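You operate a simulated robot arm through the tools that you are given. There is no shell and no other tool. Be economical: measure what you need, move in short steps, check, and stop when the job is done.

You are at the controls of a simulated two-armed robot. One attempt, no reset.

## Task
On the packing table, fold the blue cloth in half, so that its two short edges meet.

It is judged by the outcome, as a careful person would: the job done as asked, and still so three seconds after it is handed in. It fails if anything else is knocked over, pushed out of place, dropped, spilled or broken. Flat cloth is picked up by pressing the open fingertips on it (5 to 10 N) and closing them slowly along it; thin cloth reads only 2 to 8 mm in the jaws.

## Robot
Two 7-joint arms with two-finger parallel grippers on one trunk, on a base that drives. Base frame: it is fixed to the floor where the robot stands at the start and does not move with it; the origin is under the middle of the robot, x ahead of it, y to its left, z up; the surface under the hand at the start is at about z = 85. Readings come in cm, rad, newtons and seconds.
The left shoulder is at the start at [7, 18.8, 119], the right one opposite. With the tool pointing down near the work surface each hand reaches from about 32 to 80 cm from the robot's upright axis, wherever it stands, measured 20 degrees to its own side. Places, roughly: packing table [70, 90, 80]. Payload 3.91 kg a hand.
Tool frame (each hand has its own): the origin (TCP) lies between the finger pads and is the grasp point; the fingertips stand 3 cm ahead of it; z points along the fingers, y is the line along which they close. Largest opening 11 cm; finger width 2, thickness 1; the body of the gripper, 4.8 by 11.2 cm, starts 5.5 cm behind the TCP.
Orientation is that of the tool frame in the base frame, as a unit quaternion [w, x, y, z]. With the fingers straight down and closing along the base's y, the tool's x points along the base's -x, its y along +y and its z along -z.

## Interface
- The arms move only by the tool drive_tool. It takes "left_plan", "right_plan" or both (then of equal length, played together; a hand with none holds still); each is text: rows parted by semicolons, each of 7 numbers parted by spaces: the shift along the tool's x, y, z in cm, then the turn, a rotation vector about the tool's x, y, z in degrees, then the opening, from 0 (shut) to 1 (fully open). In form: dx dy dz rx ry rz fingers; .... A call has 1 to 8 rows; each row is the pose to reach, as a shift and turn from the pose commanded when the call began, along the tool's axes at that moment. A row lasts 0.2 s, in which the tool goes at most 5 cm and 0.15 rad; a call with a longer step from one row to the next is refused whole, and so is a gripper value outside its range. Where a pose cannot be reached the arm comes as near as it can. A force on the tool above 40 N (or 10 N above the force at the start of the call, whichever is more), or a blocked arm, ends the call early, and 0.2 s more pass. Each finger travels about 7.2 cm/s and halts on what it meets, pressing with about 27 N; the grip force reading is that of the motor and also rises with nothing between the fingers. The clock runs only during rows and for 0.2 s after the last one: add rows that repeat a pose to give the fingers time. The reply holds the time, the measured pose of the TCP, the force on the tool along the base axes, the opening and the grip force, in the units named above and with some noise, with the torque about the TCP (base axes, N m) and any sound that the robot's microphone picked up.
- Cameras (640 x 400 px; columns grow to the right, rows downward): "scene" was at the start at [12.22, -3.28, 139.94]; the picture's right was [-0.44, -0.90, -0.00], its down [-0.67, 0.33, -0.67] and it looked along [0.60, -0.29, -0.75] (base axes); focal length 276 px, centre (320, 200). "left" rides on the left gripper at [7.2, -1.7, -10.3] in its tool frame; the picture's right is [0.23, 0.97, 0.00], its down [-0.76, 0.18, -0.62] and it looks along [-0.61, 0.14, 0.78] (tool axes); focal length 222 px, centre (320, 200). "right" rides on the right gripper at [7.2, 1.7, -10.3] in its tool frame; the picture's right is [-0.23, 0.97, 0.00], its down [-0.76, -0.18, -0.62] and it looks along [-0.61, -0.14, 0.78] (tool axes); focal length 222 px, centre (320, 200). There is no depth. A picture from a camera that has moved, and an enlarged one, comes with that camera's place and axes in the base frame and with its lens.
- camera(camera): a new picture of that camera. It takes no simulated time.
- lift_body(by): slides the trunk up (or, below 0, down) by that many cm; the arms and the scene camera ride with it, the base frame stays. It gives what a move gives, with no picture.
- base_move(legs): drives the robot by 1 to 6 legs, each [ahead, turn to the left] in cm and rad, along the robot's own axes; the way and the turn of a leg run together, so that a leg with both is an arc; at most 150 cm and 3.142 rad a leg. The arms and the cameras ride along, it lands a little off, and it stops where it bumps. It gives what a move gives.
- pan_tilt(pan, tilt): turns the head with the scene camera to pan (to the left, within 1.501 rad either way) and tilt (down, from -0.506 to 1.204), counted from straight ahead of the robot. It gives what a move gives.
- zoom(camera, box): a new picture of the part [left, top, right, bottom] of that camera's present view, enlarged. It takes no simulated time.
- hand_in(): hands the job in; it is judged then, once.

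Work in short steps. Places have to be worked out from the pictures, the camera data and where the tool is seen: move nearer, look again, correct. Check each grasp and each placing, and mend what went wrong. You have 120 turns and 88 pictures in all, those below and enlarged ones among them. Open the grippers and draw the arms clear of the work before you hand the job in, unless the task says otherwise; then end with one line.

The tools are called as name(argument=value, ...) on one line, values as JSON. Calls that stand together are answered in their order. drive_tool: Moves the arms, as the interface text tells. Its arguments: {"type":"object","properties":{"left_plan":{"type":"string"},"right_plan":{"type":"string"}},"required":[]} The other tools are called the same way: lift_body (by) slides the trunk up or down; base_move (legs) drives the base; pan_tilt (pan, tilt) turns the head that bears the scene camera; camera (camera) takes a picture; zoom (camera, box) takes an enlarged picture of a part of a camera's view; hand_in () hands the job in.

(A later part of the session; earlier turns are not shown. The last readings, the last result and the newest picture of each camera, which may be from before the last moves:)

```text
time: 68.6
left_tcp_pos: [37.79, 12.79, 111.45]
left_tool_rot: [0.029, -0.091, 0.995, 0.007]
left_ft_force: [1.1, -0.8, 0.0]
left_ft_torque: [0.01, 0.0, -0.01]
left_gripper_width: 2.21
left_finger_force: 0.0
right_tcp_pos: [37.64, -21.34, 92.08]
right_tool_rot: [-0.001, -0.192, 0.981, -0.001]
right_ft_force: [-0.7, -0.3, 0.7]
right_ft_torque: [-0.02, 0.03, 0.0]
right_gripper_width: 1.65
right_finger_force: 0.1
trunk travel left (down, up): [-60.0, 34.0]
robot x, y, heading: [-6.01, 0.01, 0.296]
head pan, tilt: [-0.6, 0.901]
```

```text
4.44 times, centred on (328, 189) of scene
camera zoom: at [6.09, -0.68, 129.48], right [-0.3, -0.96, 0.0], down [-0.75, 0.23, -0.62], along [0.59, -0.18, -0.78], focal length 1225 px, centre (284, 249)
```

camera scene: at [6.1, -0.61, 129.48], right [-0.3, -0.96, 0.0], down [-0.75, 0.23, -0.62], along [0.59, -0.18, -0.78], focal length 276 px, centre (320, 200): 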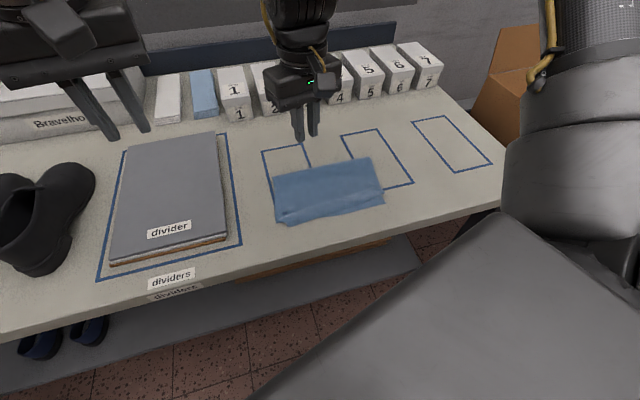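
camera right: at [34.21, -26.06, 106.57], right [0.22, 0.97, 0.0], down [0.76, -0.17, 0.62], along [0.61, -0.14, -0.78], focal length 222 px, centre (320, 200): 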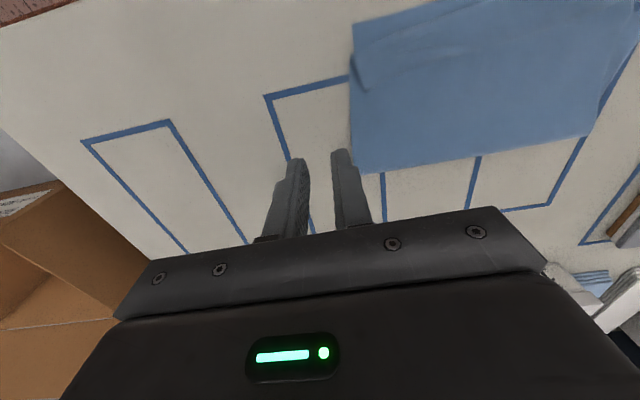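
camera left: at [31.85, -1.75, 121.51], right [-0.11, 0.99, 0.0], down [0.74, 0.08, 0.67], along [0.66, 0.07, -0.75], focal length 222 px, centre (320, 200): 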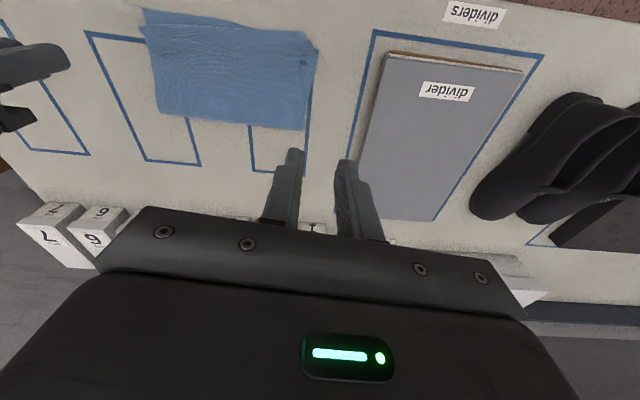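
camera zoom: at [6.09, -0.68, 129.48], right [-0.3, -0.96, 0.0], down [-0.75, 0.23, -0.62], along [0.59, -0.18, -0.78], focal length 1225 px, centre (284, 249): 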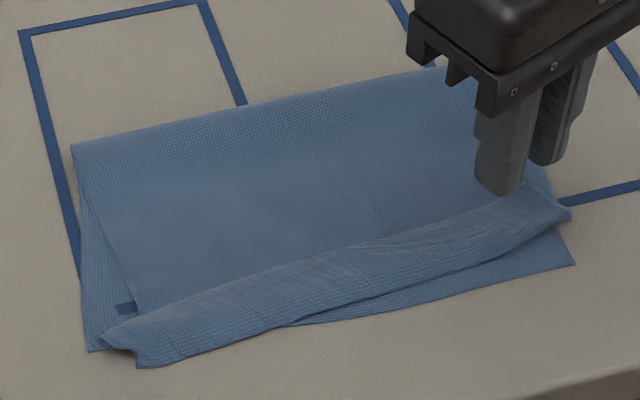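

The tips will land on the hem. I'll lower gently to contact.

drive_tool(right_plan="0 0 1.5 0 0 0 0.15; 0 0 2.8 0 0 0 0.15; 0 0 3.3 0 0 0 0.15; 0 0 3.6 0 0 0 0.15; 0 0 3.6 0 0 0 0.15")

```text
time: 69.8
left_tcp_pos: [37.84, 12.78, 111.46]
left_tool_rot: [0.029, -0.092, 0.995, 0.008]
left_ft_force: [-0.4, 0.6, 0.9]
left_ft_torque: [0.01, 0.01, 0.02]
left_gripper_width: 2.19
left_finger_force: 0.1
right_tcp_pos: [37.63, -21.34, 88.59]
right_tool_rot: [-0.001, -0.191, 0.982, -0.001]
right_ft_force: [0.1, 0.9, 0.1]
right_ft_torque: [0.04, 0.03, -0.04]
right_gripper_width: 1.66
right_finger_force: 0.1
trunk travel left (down, up): [-60.0, 34.0]
robot x, y, heading: [-6.0, -0.16, 0.298]
head pan, tilt: [-0.6, 0.901]
```

There's no contact force yet at a tip height of 85.6. I'll go a few more millimetres.

drive_tool(right_plan="0 0 0.15 0 0 0 0.15; 0 0 0.3 0 0 0 0.15; 0 0 0.3 0 0 0 0.15")

```text
time: 70.6
left_tcp_pos: [37.71, 12.78, 111.45]
left_tool_rot: [0.029, -0.092, 0.995, 0.008]
left_ft_force: [0.8, 0.2, 0.7]
left_ft_torque: [-0.01, 0.01, 0.03]
left_gripper_width: 2.22
left_finger_force: 0.0
right_tcp_pos: [37.56, -21.41, 88.25]
right_tool_rot: [-0.001, -0.193, 0.981, 0.0]
right_ft_force: [-0.5, 0.0, -0.3]
right_ft_torque: [-0.04, 0.0, 0.02]
right_gripper_width: 1.63
right_finger_force: 0.1
trunk travel left (down, up): [-60.0, 34.0]
robot x, y, heading: [-6.01, -0.12, 0.299]
head pan, tilt: [-0.6, 0.901]
```

drive_tool(right_plan="0 0 0.12 0 0 0 0.15; 0 0 0.22 0 0 0 0.15; 0 0 0.22 0 0 0 0.15")

```text
time: 71.4
left_tcp_pos: [37.56, 12.79, 111.68]
left_tool_rot: [0.03, -0.092, 0.995, 0.007]
left_ft_force: [0.7, 0.0, 0.1]
left_ft_torque: [0.0, -0.01, 0.01]
left_gripper_width: 2.17
left_finger_force: 0.1
right_tcp_pos: [37.49, -21.4, 88.05]
right_tool_rot: [0.0, -0.192, 0.981, 0.0]
right_ft_force: [3.1, -3.1, 21.8]
right_ft_torque: [-0.33, -0.15, 0.01]
right_gripper_width: 1.71
right_finger_force: 0.9
trunk travel left (down, up): [-60.0, 34.0]
robot x, y, heading: [-6.03, 0.1, 0.304]
head pan, tilt: [-0.6, 0.901]
```

Contact is at z ≈ 88.1, now 22 N, which is too much. I'll back off by 1.3 mm and close slowly, then lift 0.8 cm.

drive_tool(right_plan="0 0 -0.14 0 0 0 0.15; 0 0 -0.14 0 0 0 0.12; 0 0 -0.14 0 0 0 0.08; 0 0 -0.14 0 0 0 0.04; 0 0 -0.14 0 0 0 0; 0 0 -0.14 0 0 0 0; 0 0 -0.6 0 0 0 0; 0 0 -1.1 0 0 0 0")

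zoom(camera="scene", box=[256, 144, 400, 234])

camera(camera="right")

```text
time: 73.2
left_tcp_pos: [37.86, 12.79, 111.56]
left_tool_rot: [0.029, -0.092, 0.995, 0.008]
left_ft_force: [0.0, -0.3, 1.4]
left_ft_torque: [0.02, 0.03, 0.03]
left_gripper_width: 2.21
left_finger_force: 0.1
right_tcp_pos: [37.56, -21.36, 89.15]
right_tool_rot: [-0.001, -0.192, 0.981, 0.0]
right_ft_force: [0.5, 0.3, -0.1]
right_ft_torque: [-0.04, 0.0, -0.03]
right_gripper_width: 0.08
right_finger_force: 27.1
trunk travel left (down, up): [-60.0, 34.0]
robot x, y, heading: [-6.02, -0.25, 0.304]
head pan, tilt: [-0.6, 0.901]
```

```text
4.44 times, centred on (328, 189) of scene
camera zoom: at [6.06, -0.59, 129.48], right [-0.3, -0.96, 0.0], down [-0.75, 0.23, -0.62], along [0.59, -0.18, -0.78], focal length 1225 px, centre (284, 249)
```

zoom: 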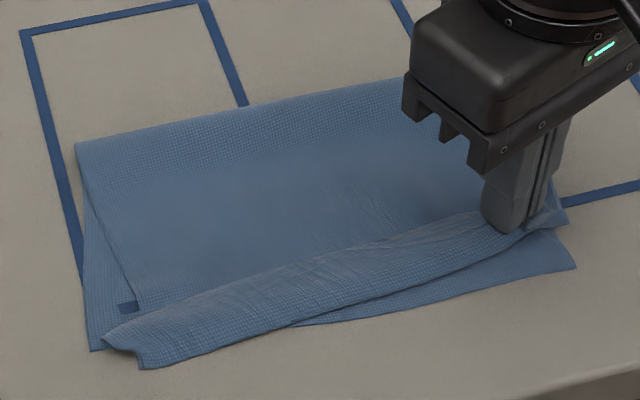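

```text
34 pictures are left
camera right: at [30.19, -22.57, 99.53], right [-0.16, 0.99, 0.0], down [0.77, 0.12, 0.62], along [0.61, 0.1, -0.78], focal length 222 px, centre (320, 200)
```

right: 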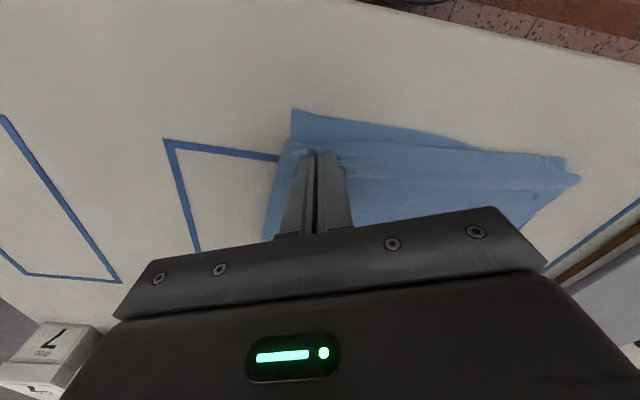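

The width reads 0.8 mm, so the grip is doubtful. I'll lift 1.5 cm more and look.

drive_tool(right_plan="0 0 -0.8 0 0 0 0; 0 0 -1.5 0 0 0 0")

zoom(camera="scene", box=[328, 144, 400, 234])

```text
time: 73.8
left_tcp_pos: [37.71, 12.83, 111.51]
left_tool_rot: [0.029, -0.091, 0.995, 0.008]
left_ft_force: [0.2, 0.6, 0.6]
left_ft_torque: [0.02, 0.0, -0.02]
left_gripper_width: 2.21
left_finger_force: 0.2
right_tcp_pos: [37.39, -21.33, 90.7]
right_tool_rot: [-0.001, -0.192, 0.981, 0.0]
right_ft_force: [0.4, -0.2, 0.3]
right_ft_torque: [0.02, 0.04, -0.02]
right_gripper_width: 0.07
right_finger_force: 26.7
trunk travel left (down, up): [-60.0, 34.0]
robot x, y, heading: [-5.95, 0.08, 0.299]
head pan, tilt: [-0.6, 0.901]
```

```text
4.44 times, centred on (364, 189) of scene
camera zoom: at [6.07, -0.59, 129.48], right [-0.3, -0.96, 0.0], down [-0.75, 0.23, -0.62], along [0.59, -0.18, -0.78], focal length 1225 px, centre (124, 249)
```

zoom: 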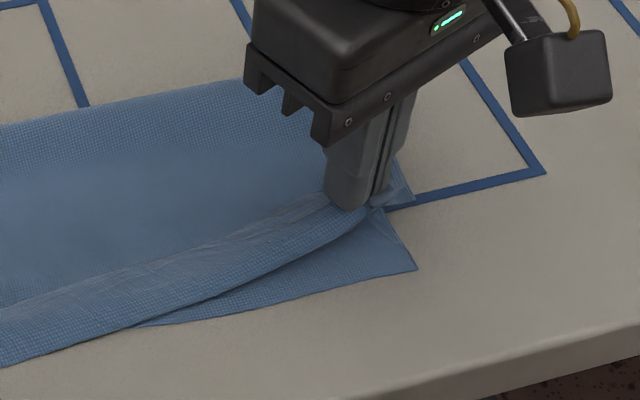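

It holds: the hem rises to the tip while the lower layer stays flat. I'll pull it 2.6 cm toward the robot and lower it.

drive_tool(right_plan="0.6 0.25 0 0 0 0 0; 1.2 0.5 0 0 0 0 0; 1.8 0.75 0.4 0 0 0 0; 2.41 0.98 0.9 0 0 0 0; 2.41 0.98 1.5 0 0 0 0; 2.41 0.98 2 0 0 0 0")

zoom(camera="scene", box=[256, 154, 400, 244])

```text
time: 75.2
left_tcp_pos: [37.7, 12.91, 111.59]
left_tool_rot: [0.029, -0.091, 0.995, 0.008]
left_ft_force: [0.3, 0.5, 0.2]
left_ft_torque: [0.01, -0.01, -0.01]
left_gripper_width: 2.21
left_finger_force: 0.2
right_tcp_pos: [36.56, -21.4, 88.81]
right_tool_rot: [-0.002, -0.191, 0.982, -0.001]
right_ft_force: [-0.4, -0.5, -0.2]
right_ft_torque: [-0.01, 0.0, -0.03]
right_gripper_width: 0.1
right_finger_force: 27.3
right hand out of reach, approached as far as the arm can: row 2, 3, 4, 5, 6
trunk travel left (down, up): [-60.0, 34.0]
robot x, y, heading: [-5.79, -0.14, 0.303]
head pan, tilt: [-0.6, 0.901]
```

```text
4.44 times, centred on (328, 199) of scene
camera zoom: at [6.08, -0.62, 129.48], right [-0.3, -0.96, 0.0], down [-0.75, 0.23, -0.62], along [0.59, -0.18, -0.78], focal length 1225 px, centre (284, 204)
```

zoom: 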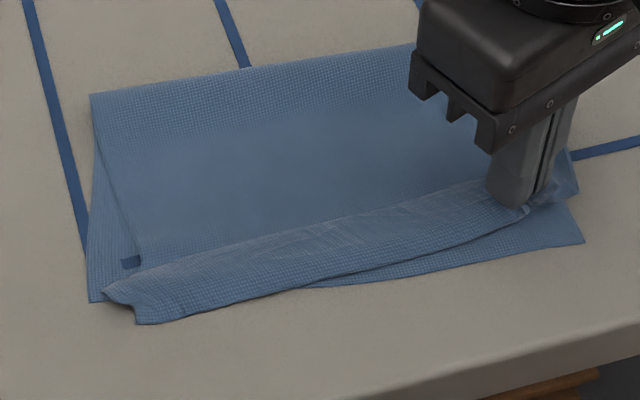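

The arm is at its limit after 1 cm, so I'll use the base to pull the hem the remaining ~1.8 cm, driving straight back.

base_move(legs=[[-1.9, 0]])

zoom(camera="scene", box=[256, 154, 400, 244])

```text
time: 76.0
left_tcp_pos: [36.16, 12.37, 111.38]
left_tool_rot: [0.027, -0.091, 0.995, 0.008]
left_ft_force: [0.5, 0.8, 0.3]
left_ft_torque: [0.02, 0.03, 0.0]
left_gripper_width: 2.18
left_finger_force: 0.0
right_tcp_pos: [34.85, -21.83, 88.78]
right_tool_rot: [-0.003, -0.193, 0.981, -0.002]
right_ft_force: [0.3, 0.4, -0.6]
right_ft_torque: [0.01, 0.04, -0.01]
right_gripper_width: 0.08
right_finger_force: 27.3
trunk travel left (down, up): [-60.0, 34.0]
robot x, y, heading: [-7.73, -0.67, 0.301]
head pan, tilt: [-0.6, 0.901]
```

```text
4.44 times, centred on (328, 199) of scene
camera zoom: at [4.52, -1.09, 129.44], right [-0.3, -0.96, 0.0], down [-0.75, 0.23, -0.62], along [0.59, -0.18, -0.78], focal length 1225 px, centre (284, 204)
```

zoom: 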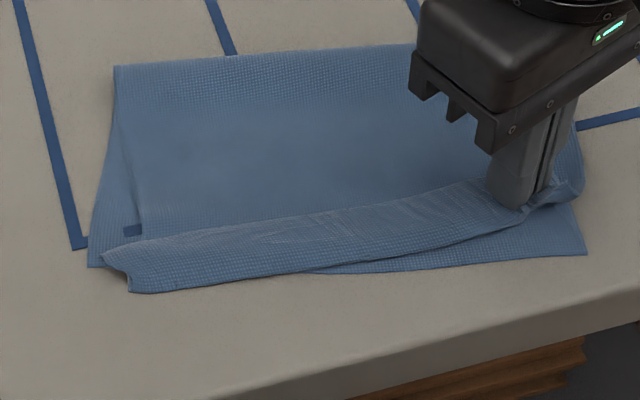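

The lower layer's right corner seems to have moved along with the hem. I'll lift the hem higher to open the pleat and check whether only the top layer is held.

drive_tool(right_plan="0 0 -1 0 0 0 0; 0 0 -2 0 0 0 0; 0 0 -3 0 0 0 0; 0 0 -4 0 0 0 0; 0 0 -5 0 0 0 0")

zoom(camera="scene", box=[256, 144, 400, 234])

camera(camera="right")

```text
time: 77.2
left_tcp_pos: [35.94, 12.15, 111.55]
left_tool_rot: [0.029, -0.092, 0.995, 0.009]
left_ft_force: [0.1, 0.3, -0.2]
left_ft_torque: [0.04, -0.01, 0.01]
left_gripper_width: 2.19
left_finger_force: 0.1
right_tcp_pos: [34.66, -21.89, 93.82]
right_tool_rot: [-0.002, -0.192, 0.981, -0.001]
right_ft_force: [-1.2, 0.1, -0.6]
right_ft_torque: [-0.05, 0.0, -0.03]
right_gripper_width: 0.1
right_finger_force: 27.2
trunk travel left (down, up): [-60.0, 34.0]
robot x, y, heading: [-7.48, -0.16, 0.296]
head pan, tilt: [-0.6, 0.901]
```

```text
4.44 times, centred on (328, 189) of scene
camera zoom: at [4.21, -1.16, 129.48], right [-0.3, -0.96, 0.0], down [-0.75, 0.23, -0.62], along [0.59, -0.18, -0.78], focal length 1225 px, centre (284, 249)
```

zoom: 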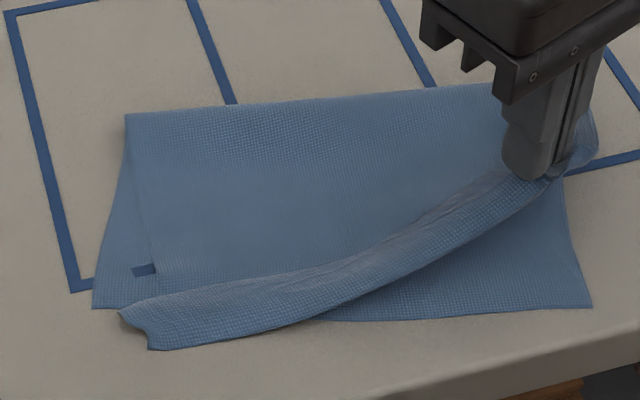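

```text
29 pictures are left
camera right: at [27.4, -23.09, 104.18], right [-0.16, 0.99, 0.0], down [0.77, 0.12, 0.62], along [0.61, 0.1, -0.78], focal length 222 px, centre (320, 200)
```

right: 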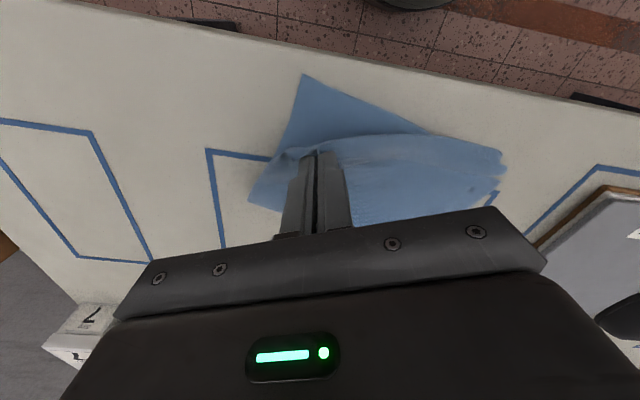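

Only the top hem is held and the lower layer lies flat (though rotated a little, which is harmless). I'll lift it higher so it clears, back the base 2.8 cm, then lower and look.

drive_tool(right_plan="0 0 -1 0 0 0 0; 0 0 -2 0 0 0 0; 0 0 -3 0 0 0 0")

base_move(legs=[[-2.8, 0]])

zoom(camera="scene", box=[256, 144, 416, 244])

```text
time: 78.0
left_tcp_pos: [35.94, 12.3, 111.6]
left_tool_rot: [0.029, -0.091, 0.995, 0.008]
left_ft_force: [0.2, 0.7, 0.3]
left_ft_torque: [-0.01, 0.01, 0.01]
left_gripper_width: 2.21
left_finger_force: 0.0
right_tcp_pos: [34.68, -21.97, 96.87]
right_tool_rot: [-0.002, -0.193, 0.981, 0.0]
right_ft_force: [-0.4, -0.1, 0.1]
right_ft_torque: [-0.03, -0.01, 0.0]
right_gripper_width: 0.07
right_finger_force: 26.7
trunk travel left (down, up): [-60.0, 34.0]
robot x, y, heading: [-7.59, 0.0, 0.304]
head pan, tilt: [-0.6, 0.901]
```

```text
time: 78.8
left_tcp_pos: [33.58, 11.64, 111.41]
left_tool_rot: [0.028, -0.092, 0.995, 0.008]
left_ft_force: [-0.3, 0.3, 0.4]
left_ft_torque: [-0.01, 0.06, -0.01]
left_gripper_width: 2.22
left_finger_force: 0.2
right_tcp_pos: [32.32, -22.77, 96.79]
right_tool_rot: [-0.003, -0.192, 0.981, 0.0]
right_ft_force: [0.8, -0.1, 0.1]
right_ft_torque: [-0.02, 0.04, -0.02]
right_gripper_width: 0.07
right_finger_force: 27.0
trunk travel left (down, up): [-60.0, 34.0]
robot x, y, heading: [-10.27, -1.49, 0.302]
head pan, tilt: [-0.6, 0.901]
```

```text
4.00 times, centred on (336, 194) of scene
camera zoom: at [1.89, -1.9, 129.44], right [-0.3, -0.96, 0.0], down [-0.75, 0.23, -0.62], along [0.59, -0.18, -0.78], focal length 1102 px, centre (256, 224)
```

zoom: 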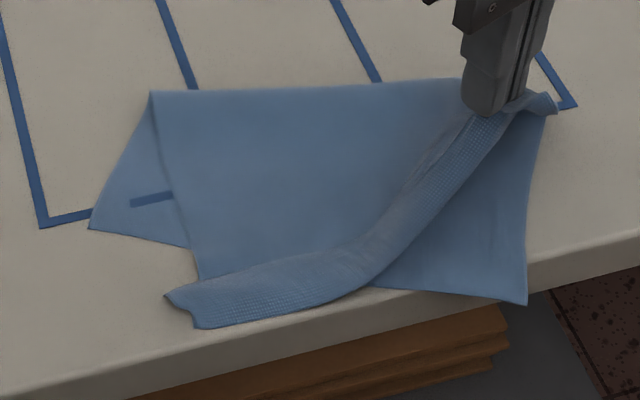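

The whole cloth slid because the raised hem was already taut, so the pleat on the right is gone. The lower right corner is now at the table's front edge, so I must not pull further while taut. I'll lower 5 cm first to give slack.

drive_tool(right_plan="0 0 1 0 0 0 0; 0 0 2 0 0 0 0; 0 0 3 0 0 0 0; 0 0 4 0 0 0 0; 0 0 5 0 0 0 0")

camera(camera="scene")

```text
time: 80.0
left_tcp_pos: [33.24, 11.55, 111.4]
left_tool_rot: [0.028, -0.092, 0.995, 0.008]
left_ft_force: [1.2, -0.1, -0.8]
left_ft_torque: [-0.07, 0.0, -0.01]
left_gripper_width: 2.2
left_finger_force: 0.0
right_tcp_pos: [31.94, -22.7, 91.82]
right_tool_rot: [-0.002, -0.192, 0.981, -0.001]
right_ft_force: [-1.0, -0.1, 0.0]
right_ft_torque: [0.0, 0.02, -0.01]
right_gripper_width: 0.09
right_finger_force: 26.6
trunk travel left (down, up): [-60.0, 34.0]
robot x, y, heading: [-10.93, -1.47, 0.307]
head pan, tilt: [-0.6, 0.901]
```

```text
27 pictures are left
camera scene: at [1.63, -1.97, 129.48], right [-0.3, -0.96, 0.0], down [-0.75, 0.23, -0.62], along [0.59, -0.18, -0.78], focal length 276 px, centre (320, 200)
```

scene: 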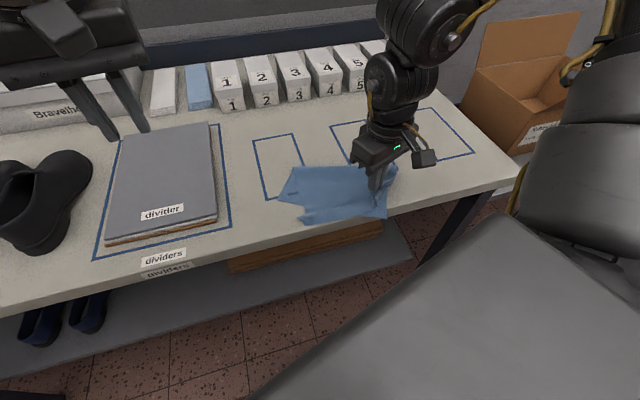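

The fold is skewed now and the cloth is near the table edge. A cleaner repair is to grip both hem corners again with the tilted-hand posture, lift the cloth to hang straight, and re-lay it: lower half down first, then fold over. I'll lower the right hem and release it.

drive_tool(right_plan="0 0 1 0 0 0 0; 0 0 2 0 0 0 0; 0 0 2.8 0 0 0 0; 0 0 2.8 0 0 0 0.1; 0 0 2.8 0 0 0 0.2; 0 0 0 0 0 0 0.2; 0 0 -4 0 0 0 0.2; 0 -3 -8 0 0 0 0.2")

base_move(legs=[[0, -0.3]])

pan_tilt(pan=-0.2, tilt=0.9)

camera(camera="scene")

```text
time: 81.8
left_tcp_pos: [33.2, 11.33, 111.58]
left_tool_rot: [0.029, -0.091, 0.995, 0.008]
left_ft_force: [-0.6, 0.0, -0.8]
left_ft_torque: [0.04, -0.03, 0.01]
left_gripper_width: 2.21
left_finger_force: 0.0
right_tcp_pos: [33.34, -25.66, 99.88]
right_tool_rot: [-0.001, -0.192, 0.981, 0.0]
right_ft_force: [-0.4, -0.3, 0.1]
right_ft_torque: [0.01, 0.01, -0.02]
right_gripper_width: 2.2
right_finger_force: 0.1
trunk travel left (down, up): [-60.0, 34.0]
robot x, y, heading: [-10.63, -1.45, 0.3]
head pan, tilt: [-0.6, 0.901]
```

```text
time: 83.2
left_tcp_pos: [35.09, -2.06, 111.4]
left_tool_rot: [0.03, 0.06, 0.998, 0.004]
left_ft_force: [-0.7, -0.3, 0.3]
left_ft_torque: [0.01, 0.02, 0.0]
left_gripper_width: 2.22
left_finger_force: 0.1
right_tcp_pos: [24.15, -37.33, 99.69]
right_tool_rot: [-0.002, -0.043, 0.999, 0.0]
right_ft_force: [0.4, -0.2, 0.1]
right_ft_torque: [0.02, 0.0, 0.0]
right_gripper_width: 2.2
right_finger_force: 0.0
trunk travel left (down, up): [-60.0, 34.0]
robot x, y, heading: [-10.47, -1.23, -0.001]
head pan, tilt: [-0.6, 0.901]
```

```text
time: 84.0
left_tcp_pos: [35.09, -2.16, 111.49]
left_tool_rot: [0.03, 0.058, 0.998, 0.004]
left_ft_force: [0.0, -0.7, -0.1]
left_ft_torque: [0.02, 0.04, 0.0]
left_gripper_width: 2.19
left_finger_force: 0.0
right_tcp_pos: [24.23, -37.29, 99.79]
right_tool_rot: [-0.002, -0.043, 0.999, 0.0]
right_ft_force: [0.3, -0.3, 0.2]
right_ft_torque: [-0.01, -0.01, -0.03]
right_gripper_width: 2.19
right_finger_force: 0.1
trunk travel left (down, up): [-60.0, 34.0]
robot x, y, heading: [-10.44, -1.47, -0.003]
head pan, tilt: [-0.201, 0.901]
```

```text
26 pictures are left
camera scene: at [2.05, -2.73, 129.48], right [-0.2, -0.98, 0.0], down [-0.77, 0.16, -0.62], along [0.61, -0.12, -0.78], focal length 276 px, centre (320, 200)
```

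scene: 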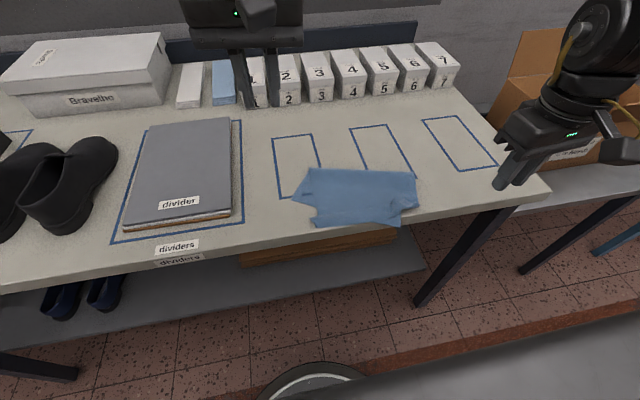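

zoom(camera="scene", box=[284, 156, 428, 246])

```text
4.44 times, centred on (356, 201) of scene
camera zoom: at [2.05, -2.73, 129.48], right [-0.2, -0.98, 0.0], down [-0.77, 0.16, -0.62], along [0.61, -0.12, -0.78], focal length 1225 px, centre (160, 196)
```

zoom: 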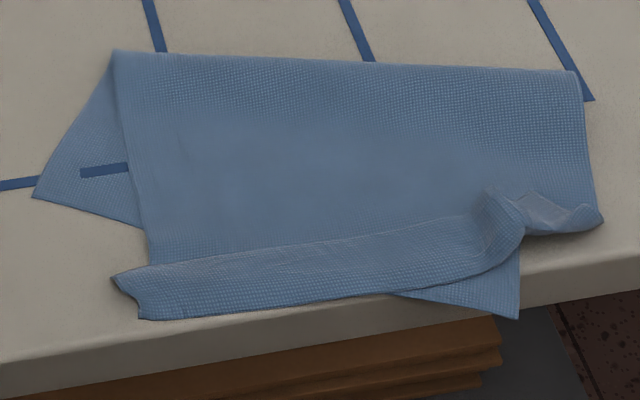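

The hem now lies straight along y at x ≈ 31, from (30.5, −7.3) to (31, −28.9), and both its corners rest on bare table as a single ply — good for regrasping. I'll turn both hands back to the tilted posture, closing along x, near those corners.

drive_tool(left_plan="0.4 0 0 1.9 -1.8 7.6 0.2; 0.8 0 0 3.9 -3.5 15.1 0.2; 1.1 0 0 5.8 -5.3 22.7 0.2; 1.5 0 1 7.8 -7.1 30.2 0.2; 1.9 0 2 9.8 -8.9 37.8 0.2; 2.3 -0.5 3 11.7 -10.6 45.4 0.2; 2.6 -1 4 13.6 -12.4 52.9 0.2; 3 -1.5 5 15.6 -14.2 60.5 0.2", right_plan="-1 0.9 0.2 -1.6 -2 -7.6 0.2; -2 1.8 0.4 -3.3 -4 -15.1 0.2; -2.9 2.7 0.5 -4.9 -6 -22.7 0.2; -3.9 3.6 0.7 -6.5 -8 -30.3 0.2; -4.9 4.5 0.9 -8.2 -9.9 -37.9 0.2; -5.8 5.4 1.1 -9.8 -11.9 -45.4 0.2; -6.8 6.3 1.3 -11.5 -13.9 -53 0.2; -7.8 7.3 1.5 -13.1 -15.9 -60.6 0.2")

drive_tool(left_plan="0 0 0 1.6 -1.5 6.3 0.2; 0 0 0 3.3 -3 12.5 0.2; 0 0 0 4.9 -4.4 18.8 0.2", right_plan="0 0 0 -1.5 -1.9 -7.1 0.2; 0 0 0 -3.1 -3.7 -14.1 0.2; 0 0 0 -4.6 -5.6 -21.2 0.2")

```text
time: 85.8
left_tcp_pos: [32.45, -3.23, 106.25]
left_tool_rot: [0.133, 0.555, 0.813, -0.119]
left_ft_force: [0.3, 0.2, -0.5]
left_ft_torque: [0.04, -0.01, 0.02]
left_gripper_width: 2.21
left_finger_force: 0.0
right_tcp_pos: [31.41, -29.4, 98.16]
right_tool_rot: [0.125, -0.538, 0.826, 0.114]
right_ft_force: [0.4, 0.8, 0.2]
right_ft_torque: [0.02, 0.01, 0.04]
right_gripper_width: 2.22
right_finger_force: 0.0
trunk travel left (down, up): [-60.0, 34.0]
robot x, y, heading: [-10.34, -1.37, -0.002]
head pan, tilt: [-0.201, 0.901]
```

```text
time: 86.6
left_tcp_pos: [32.37, -3.26, 106.27]
left_tool_rot: [0.159, 0.679, 0.701, -0.15]
left_ft_force: [-0.5, -0.1, 0.0]
left_ft_torque: [0.0, -0.03, -0.01]
left_gripper_width: 2.22
left_finger_force: 0.0
right_tcp_pos: [31.48, -29.43, 98.14]
right_tool_rot: [0.163, -0.679, 0.7, 0.15]
right_ft_force: [0.3, -0.4, -1.1]
right_ft_torque: [0.0, -0.02, -0.02]
right_gripper_width: 2.19
right_finger_force: 0.0
trunk travel left (down, up): [-60.0, 34.0]
robot x, y, heading: [-10.38, -1.42, -0.002]
head pan, tilt: [-0.201, 0.901]
```

Both hands are in the tilted posture. I'll lower them to about 3 cm above the hem corners.

drive_tool(left_plan="0.5 -0.1 4 0 0 0 0.15; 1.1 -0.2 8 0 0 0 0.15; 1.6 -0.3 12 0 0 0 0.15; 2.17 -0.4 15.8 0 0 0 0.15; 2.17 -0.4 15.8 0 0 0 0.15", right_plan="0.5 -0.2 1.7 0 0 0 0.15; 1 -0.4 3.4 0 0 0 0.15; 1.5 -0.5 5.1 0 0 0 0.15; 1.98 -0.7 6.9 0 0 0 0.15; 1.98 -0.7 6.9 0 0 0 0.15")

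zoom(camera="scene", box=[284, 156, 428, 246])

camera(camera="right")

```text
time: 87.8
left_tcp_pos: [32.12, -7.93, 91.14]
left_tool_rot: [0.158, 0.68, 0.7, -0.151]
left_ft_force: [-0.7, 0.3, -0.7]
left_ft_torque: [-0.03, 0.02, 0.07]
left_gripper_width: 1.62
left_finger_force: 0.1
right_tcp_pos: [32.2, -28.29, 91.24]
right_tool_rot: [0.164, -0.679, 0.7, 0.148]
right_ft_force: [0.8, -1.7, 0.1]
right_ft_torque: [-0.01, 0.01, -0.01]
right_gripper_width: 1.67
right_finger_force: 0.0
trunk travel left (down, up): [-60.0, 34.0]
robot x, y, heading: [-10.41, -0.84, -0.003]
head pan, tilt: [-0.201, 0.901]
```

```text
4.44 times, centred on (356, 201) of scene
camera zoom: at [1.92, -2.7, 129.49], right [-0.2, -0.98, 0.0], down [-0.77, 0.16, -0.62], along [0.61, -0.12, -0.78], focal length 1225 px, centre (160, 196)
```

zoom: 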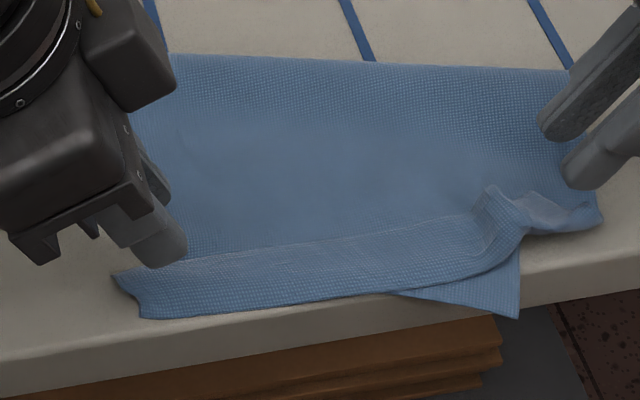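

```text
23 pictures are left
camera right: at [30.02, -39.28, 97.33], right [-0.97, 0.24, 0.08], down [0.18, 0.41, 0.89], along [0.18, 0.88, -0.44], focal length 222 px, centre (320, 200)
```

right: 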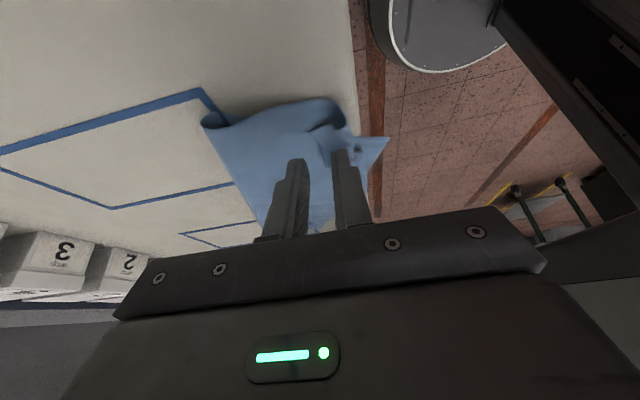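

The right tips will land 1.4 cm inside the edge, the left about 2.2 cm, so I'll shift the left 0.6 cm nearer and lower both to contact.

drive_tool(left_plan="0.4 -0.3 0.9 0 0 0 0.15; 0.8 -0.6 1.8 0 0 0 0.15; 1.2 -0.6 2.55 0 0 0 0.15; 1.22 -0.6 2.63 0 0 0 0.15", right_plan="0.4 0.1 0.9 0 0 0 0.15; 0.8 0.1 1.8 0 0 0 0.15; 1.2 0.1 2.6 0 0 0 0.15; 1.24 0.1 2.68 0 0 0 0.15")

```text
time: 88.8
left_tcp_pos: [31.41, -8.0, 88.3]
left_tool_rot: [0.16, 0.679, 0.7, -0.151]
left_ft_force: [0.9, 0.7, 9.9]
left_ft_torque: [-0.02, 0.11, -0.03]
left_gripper_width: 1.62
left_finger_force: 0.1
right_tcp_pos: [32.2, -28.24, 88.37]
right_tool_rot: [0.164, -0.679, 0.7, 0.149]
right_ft_force: [0.4, -1.1, 7.5]
right_ft_torque: [0.01, 0.11, 0.04]
right_gripper_width: 1.64
right_finger_force: 0.0
trunk travel left (down, up): [-60.0, 34.0]
robot x, y, heading: [-10.62, -1.45, -0.003]
head pan, tilt: [-0.201, 0.901]
```

The contact forces are ideal (10 N and 7.5 N). I'll close slowly and lift 3 cm.

drive_tool(left_plan="0 0 0 0 0 0 0.12; 0 0 0 0 0 0 0.09; 0 0 0 0 0 0 0.06; 0 0 0 0 0 0 0.03; 0 0 0 0 0 0 0; 0 0 0 0 0 0 0; -0.6 0 -1.4 0 0 0 0; -1.3 0 -2.8 0 0 0 0", right_plan="0 0 0 0 0 0 0.12; 0 0 0 0 0 0 0.09; 0 0 0 0 0 0 0.06; 0 0 0 0 0 0 0.03; 0 0 0 0 0 0 0; 0 0 0 0 0 0 0; -0.6 0 -1.4 0 0 0 0; -1.3 0 -2.8 0 0 0 0")

zoom(camera="scene", box=[284, 146, 428, 236])

```text
time: 90.6
left_tcp_pos: [31.55, -8.02, 91.26]
left_tool_rot: [0.157, 0.68, 0.701, -0.15]
left_ft_force: [0.8, -0.1, -0.2]
left_ft_torque: [-0.01, 0.0, -0.02]
left_gripper_width: 0.19
left_finger_force: 27.1
right_tcp_pos: [32.01, -28.29, 91.24]
right_tool_rot: [0.163, -0.679, 0.701, 0.148]
right_ft_force: [-0.1, -0.1, 0.5]
right_ft_torque: [0.02, 0.01, 0.01]
right_gripper_width: 0.0
right_finger_force: 26.7
trunk travel left (down, up): [-60.0, 34.0]
robot x, y, heading: [-10.88, -1.19, -0.002]
head pan, tilt: [-0.201, 0.901]
```

```text
4.44 times, centred on (356, 191) of scene
camera zoom: at [1.93, -2.72, 129.47], right [-0.2, -0.98, 0.0], down [-0.77, 0.16, -0.62], along [0.61, -0.12, -0.78], focal length 1225 px, centre (160, 240)
```

zoom: 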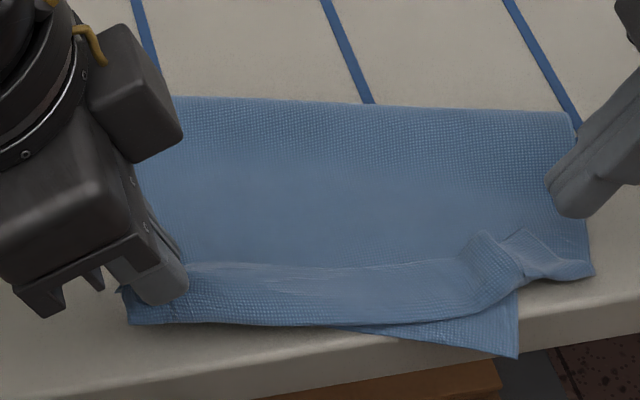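

The left hand has its corner (1.9 mm) but the right closed on nothing. I'll retry the right with a wider opening and slightly more pressure.

drive_tool(right_plan="0 0 0 0 0 0 0.15; 0.2 0 0.4 0 0 0 0.3; 0.6 0 1.4 0 0 0 0.3; 1.1 0 2.4 0 0 0 0.3; 1.3 0 2.82 0 0 0 0.3; 1.32 0 2.88 0 0 0 0.3")

```text
time: 92.0
left_tcp_pos: [31.52, -8.11, 91.29]
left_tool_rot: [0.158, 0.679, 0.701, -0.15]
left_ft_force: [-0.3, 0.6, 0.2]
left_ft_torque: [0.05, -0.02, -0.01]
left_gripper_width: 0.15
left_finger_force: 27.2
right_tcp_pos: [32.14, -28.16, 88.29]
right_tool_rot: [0.164, -0.678, 0.701, 0.147]
right_ft_force: [1.1, -3.9, 19.7]
right_ft_torque: [0.07, 0.33, 0.07]
right_gripper_width: 3.24
right_finger_force: 0.0
trunk travel left (down, up): [-60.0, 34.0]
robot x, y, heading: [-10.31, -1.5, -0.004]
head pan, tilt: [-0.201, 0.901]
```

It's pressing at 20 N, so I'll ease to about 10 N and close slowly, then lift 3 cm.

drive_tool(right_plan="-0.05 0 -0.1 0 0 0 0.25; -0.05 0 -0.1 0 0 0 0.2; -0.05 0 -0.1 0 0 0 0.15; -0.05 0 -0.1 0 0 0 0.1; -0.05 0 -0.1 0 0 0 0.05; -0.05 0 -0.1 0 0 0 0; -0.05 0 -0.1 0 0 0 0; -0.6 0 -1.4 0 0 0 0")

drive_tool(right_plan="-0.4 0 -0.8 0 0 0 0; -0.7 0 -1.5 0 0 0 0")

zoom(camera="scene", box=[284, 146, 428, 236])

```text
time: 93.8
left_tcp_pos: [31.57, -8.0, 91.28]
left_tool_rot: [0.157, 0.679, 0.701, -0.15]
left_ft_force: [-0.1, -0.2, 0.7]
left_ft_torque: [0.01, 0.0, -0.01]
left_gripper_width: 0.18
left_finger_force: 27.1
right_tcp_pos: [32.06, -28.28, 89.48]
right_tool_rot: [0.163, -0.678, 0.701, 0.147]
right_ft_force: [-0.5, 0.7, 0.1]
right_ft_torque: [0.0, 0.0, 0.0]
right_gripper_width: 0.18
right_finger_force: 26.2
trunk travel left (down, up): [-60.0, 34.0]
robot x, y, heading: [-10.47, -1.3, -0.004]
head pan, tilt: [-0.201, 0.901]
```

```text
time: 94.4
left_tcp_pos: [31.6, -8.08, 91.25]
left_tool_rot: [0.158, 0.68, 0.7, -0.151]
left_ft_force: [-0.3, -0.8, -0.3]
left_ft_torque: [0.02, -0.02, -0.01]
left_gripper_width: 0.18
left_finger_force: 26.9
right_tcp_pos: [32.14, -28.37, 91.27]
right_tool_rot: [0.163, -0.678, 0.701, 0.149]
right_ft_force: [0.0, 0.5, 0.1]
right_ft_torque: [-0.02, 0.05, -0.01]
right_gripper_width: 0.18
right_finger_force: 27.4
trunk travel left (down, up): [-60.0, 34.0]
robot x, y, heading: [-10.35, -1.11, -0.002]
head pan, tilt: [-0.201, 0.901]
```

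```text
4.44 times, centred on (356, 191) of scene
camera zoom: at [2.02, -2.72, 129.48], right [-0.2, -0.98, 0.0], down [-0.77, 0.16, -0.62], along [0.61, -0.12, -0.78], focal length 1225 px, centre (160, 240)
```

zoom: 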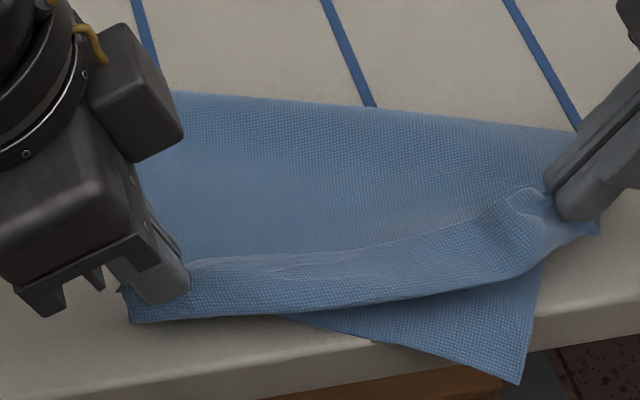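

Both corners are held at 1.8 mm. I'll lift the cloth with the trunk so it hangs straight, keeping the arm postures fixed.

lift_body(by=14)

base_move(legs=[[6, 0]])

lift_body(by=14)

camera(camera="scene")

```text
time: 96.1
left_tcp_pos: [31.56, -8.07, 105.29]
left_tool_rot: [0.157, 0.68, 0.7, -0.151]
left_ft_force: [0.3, -0.3, -0.5]
left_ft_torque: [0.01, 0.02, 0.02]
left_gripper_width: 0.15
left_finger_force: 26.5
right_tcp_pos: [32.07, -28.31, 105.2]
right_tool_rot: [0.163, -0.678, 0.701, 0.149]
right_ft_force: [-0.4, 1.3, -0.5]
right_ft_torque: [0.02, 0.02, 0.02]
right_gripper_width: 0.22
right_finger_force: 27.0
trunk travel left (down, up): [-74.0, 20.0]
robot x, y, heading: [-10.6, -1.38, 0.001]
head pan, tilt: [-0.201, 0.901]
```

```text
time: 97.1
left_tcp_pos: [36.37, -8.14, 105.81]
left_tool_rot: [0.162, 0.681, 0.699, -0.148]
left_ft_force: [-1.2, 0.4, 0.0]
left_ft_torque: [0.05, -0.07, 0.02]
left_gripper_width: 0.19
left_finger_force: 26.6
right_tcp_pos: [36.91, -28.37, 105.71]
right_tool_rot: [0.168, -0.678, 0.7, 0.144]
right_ft_force: [-1.7, 0.4, 0.4]
right_ft_torque: [0.01, -0.08, -0.01]
right_gripper_width: 0.19
right_finger_force: 27.1
trunk travel left (down, up): [-74.0, 20.0]
robot x, y, heading: [-4.7, -1.54, 0.0]
head pan, tilt: [-0.201, 0.901]
```

```text
time: 98.8
left_tcp_pos: [37.29, -8.21, 119.34]
left_tool_rot: [0.158, 0.68, 0.7, -0.15]
left_ft_force: [-0.1, -0.3, 0.0]
left_ft_torque: [0.02, -0.03, 0.01]
left_gripper_width: 0.16
left_finger_force: 27.0
right_tcp_pos: [37.72, -28.35, 119.33]
right_tool_rot: [0.164, -0.678, 0.701, 0.148]
right_ft_force: [-0.9, 0.8, -0.4]
right_ft_torque: [-0.02, -0.01, 0.02]
right_gripper_width: 0.19
right_finger_force: 27.3
trunk travel left (down, up): [-88.0, 6.0]
robot x, y, heading: [-4.55, -1.4, -0.0]
head pan, tilt: [-0.201, 0.901]
```

```text
20 pictures are left
camera scene: at [7.91, -2.77, 157.47], right [-0.2, -0.98, 0.0], down [-0.77, 0.16, -0.62], along [0.61, -0.12, -0.78], focal length 276 px, centre (320, 200)
```

scene: 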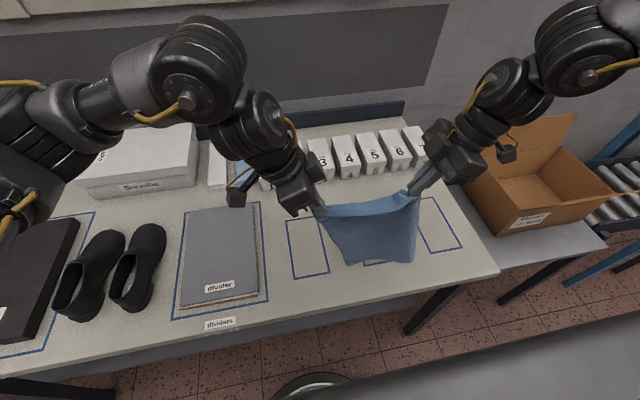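

The cloth hangs straight between the hands, its lower edge a few cm above the table. Now I'll lay the lower half: alternately lower the trunk and move the hands forward so the free edge lies toward the robot.

lift_body(by=-5)

drive_tool(left_plan="0 1 0 0 0 0 0; 0 2 0 0 0 0 0; 0 3 0 0 0 0 0", right_plan="0 -1 0 0 0 0 0; 0 -2 0 0 0 0 0; 0 -3 0 0 0 0 0")

lift_body(by=-4)

drive_tool(left_plan="0 1.3 0 0 0 0 0; 0 2.6 0 0 0 0 0; 0 4 0 0 0 0 0", right_plan="0 -1.3 0 0 0 0 0; 0 -2.6 0 0 0 0 0; 0 -4 0 0 0 0 0")

camera(camera="scene")

```text
time: 99.7
left_tcp_pos: [37.35, -8.21, 114.33]
left_tool_rot: [0.159, 0.681, 0.699, -0.151]
left_ft_force: [-0.3, -0.4, -1.2]
left_ft_torque: [-0.04, 0.01, 0.01]
left_gripper_width: 0.16
left_finger_force: 27.1
right_tcp_pos: [37.89, -28.2, 114.38]
right_tool_rot: [0.165, -0.678, 0.701, 0.148]
right_ft_force: [0.0, 0.0, -0.2]
right_ft_torque: [0.01, 0.0, -0.01]
right_gripper_width: 0.21
right_finger_force: 27.0
trunk travel left (down, up): [-83.0, 11.0]
robot x, y, heading: [-4.67, -1.38, 0.0]
head pan, tilt: [-0.201, 0.901]
```

```text
time: 100.5
left_tcp_pos: [40.36, -8.02, 114.32]
left_tool_rot: [0.158, 0.68, 0.7, -0.151]
left_ft_force: [-0.4, -0.4, -0.3]
left_ft_torque: [-0.01, -0.02, -0.02]
left_gripper_width: 0.18
left_finger_force: 26.7
right_tcp_pos: [40.81, -28.45, 114.38]
right_tool_rot: [0.163, -0.678, 0.701, 0.148]
right_ft_force: [-0.1, 0.3, 0.0]
right_ft_torque: [0.01, 0.0, 0.03]
right_gripper_width: 0.19
right_finger_force: 27.4
trunk travel left (down, up): [-83.0, 11.0]
robot x, y, heading: [-4.63, -1.59, -0.003]
head pan, tilt: [-0.201, 0.901]
```

```text
time: 101.3
left_tcp_pos: [40.26, -8.06, 110.27]
left_tool_rot: [0.158, 0.68, 0.7, -0.149]
left_ft_force: [-0.5, -0.6, -0.2]
left_ft_torque: [-0.03, -0.01, 0.01]
left_gripper_width: 0.18
left_finger_force: 26.8
right_tcp_pos: [40.87, -28.48, 110.36]
right_tool_rot: [0.164, -0.678, 0.701, 0.148]
right_ft_force: [-1.3, 0.0, -0.3]
right_ft_torque: [-0.02, 0.02, 0.01]
right_gripper_width: 0.19
right_finger_force: 27.3
trunk travel left (down, up): [-79.0, 15.0]
robot x, y, heading: [-4.62, -1.14, -0.004]
head pan, tilt: [-0.201, 0.901]
```

```text
time: 102.1
left_tcp_pos: [44.53, -7.83, 110.21]
left_tool_rot: [0.158, 0.68, 0.7, -0.15]
left_ft_force: [0.9, -1.0, -1.0]
left_ft_torque: [-0.02, 0.03, 0.01]
left_gripper_width: 0.18
left_finger_force: 26.7
right_tcp_pos: [44.83, -28.64, 110.43]
right_tool_rot: [0.164, -0.678, 0.701, 0.148]
right_ft_force: [0.1, 0.1, 0.2]
right_ft_torque: [0.04, -0.03, 0.03]
right_gripper_width: 0.19
right_finger_force: 26.9
trunk travel left (down, up): [-79.0, 15.0]
robot x, y, heading: [-4.47, -1.32, 0.002]
head pan, tilt: [-0.201, 0.901]
```

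```text
19 pictures are left
camera scene: at [8.02, -2.75, 148.47], right [-0.2, -0.98, 0.0], down [-0.77, 0.16, -0.62], along [0.61, -0.13, -0.78], focal length 276 px, centre (320, 200)
```

scene: 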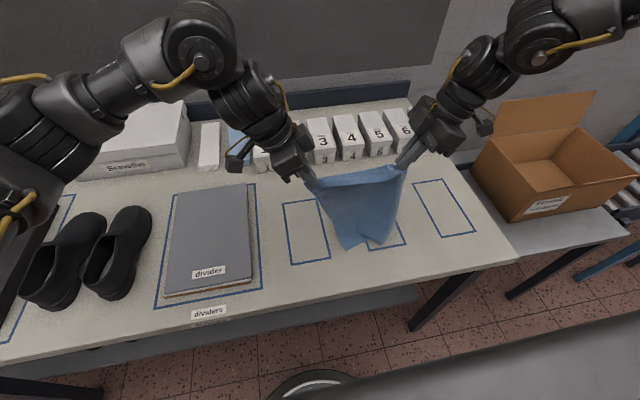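

zoom(camera="scene", box=[290, 155, 430, 260])

```text
3.81 times, centred on (360, 208) of scene
camera zoom: at [8.02, -2.75, 148.47], right [-0.2, -0.98, 0.0], down [-0.77, 0.16, -0.62], along [0.61, -0.13, -0.78], focal length 1050 px, centre (168, 171)
```

zoom: 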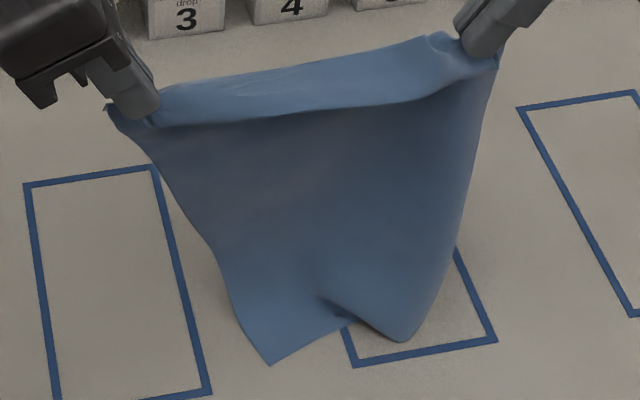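

The bottom edge is gathering as it touches. I'll lift it off again and spread the hands slightly to tension the hem so the cloth hangs flatter.

lift_body(by=9)

drive_tool(left_plan="0.3 0 -0.15 0 0 0 0; 0.6 0 -0.3 0 0 0 0; 0.8 0 -0.37 0 0 0 0; 0.8 0 -0.37 0 0 0 0", right_plan="0.3 0 -0.15 0 0 0 0; 0.6 0 -0.3 0 0 0 0; 0.8 0 -0.37 0 0 0 0; 0.8 0 -0.37 0 0 0 0")

zoom(camera="scene", box=[280, 160, 440, 280])

```text
time: 103.3
left_tcp_pos: [44.37, -7.84, 119.43]
left_tool_rot: [0.158, 0.681, 0.699, -0.151]
left_ft_force: [-1.0, -0.7, 0.5]
left_ft_torque: [0.0, 0.0, 0.01]
left_gripper_width: 0.16
left_finger_force: 26.1
right_tcp_pos: [44.81, -28.67, 119.22]
right_tool_rot: [0.164, -0.678, 0.701, 0.148]
right_ft_force: [0.8, 0.5, -0.6]
right_ft_torque: [-0.04, 0.0, 0.0]
right_gripper_width: 0.21
right_finger_force: 26.8
trunk travel left (down, up): [-88.0, 6.0]
robot x, y, heading: [-4.62, -1.48, -0.001]
head pan, tilt: [-0.201, 0.901]
```

```text
time: 104.3
left_tcp_pos: [44.25, -6.96, 119.32]
left_tool_rot: [0.158, 0.681, 0.699, -0.151]
left_ft_force: [0.5, -1.9, 0.3]
left_ft_torque: [-0.03, -0.03, 0.0]
left_gripper_width: 0.15
left_finger_force: 26.8
right_tcp_pos: [44.75, -29.55, 119.4]
right_tool_rot: [0.164, -0.678, 0.701, 0.148]
right_ft_force: [0.1, 2.0, 0.1]
right_ft_torque: [0.04, 0.04, -0.02]
right_gripper_width: 0.21
right_finger_force: 26.8
trunk travel left (down, up): [-88.0, 6.0]
robot x, y, heading: [-4.3, -1.36, -0.005]
head pan, tilt: [-0.201, 0.901]
```

```text
3.33 times, centred on (360, 220) of scene
camera zoom: at [7.93, -2.76, 157.48], right [-0.2, -0.98, 0.0], down [-0.77, 0.16, -0.62], along [0.61, -0.13, -0.78], focal length 918 px, centre (187, 133)
```

zoom: 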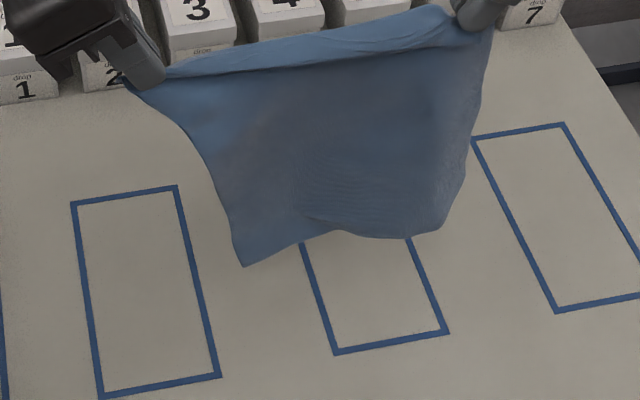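

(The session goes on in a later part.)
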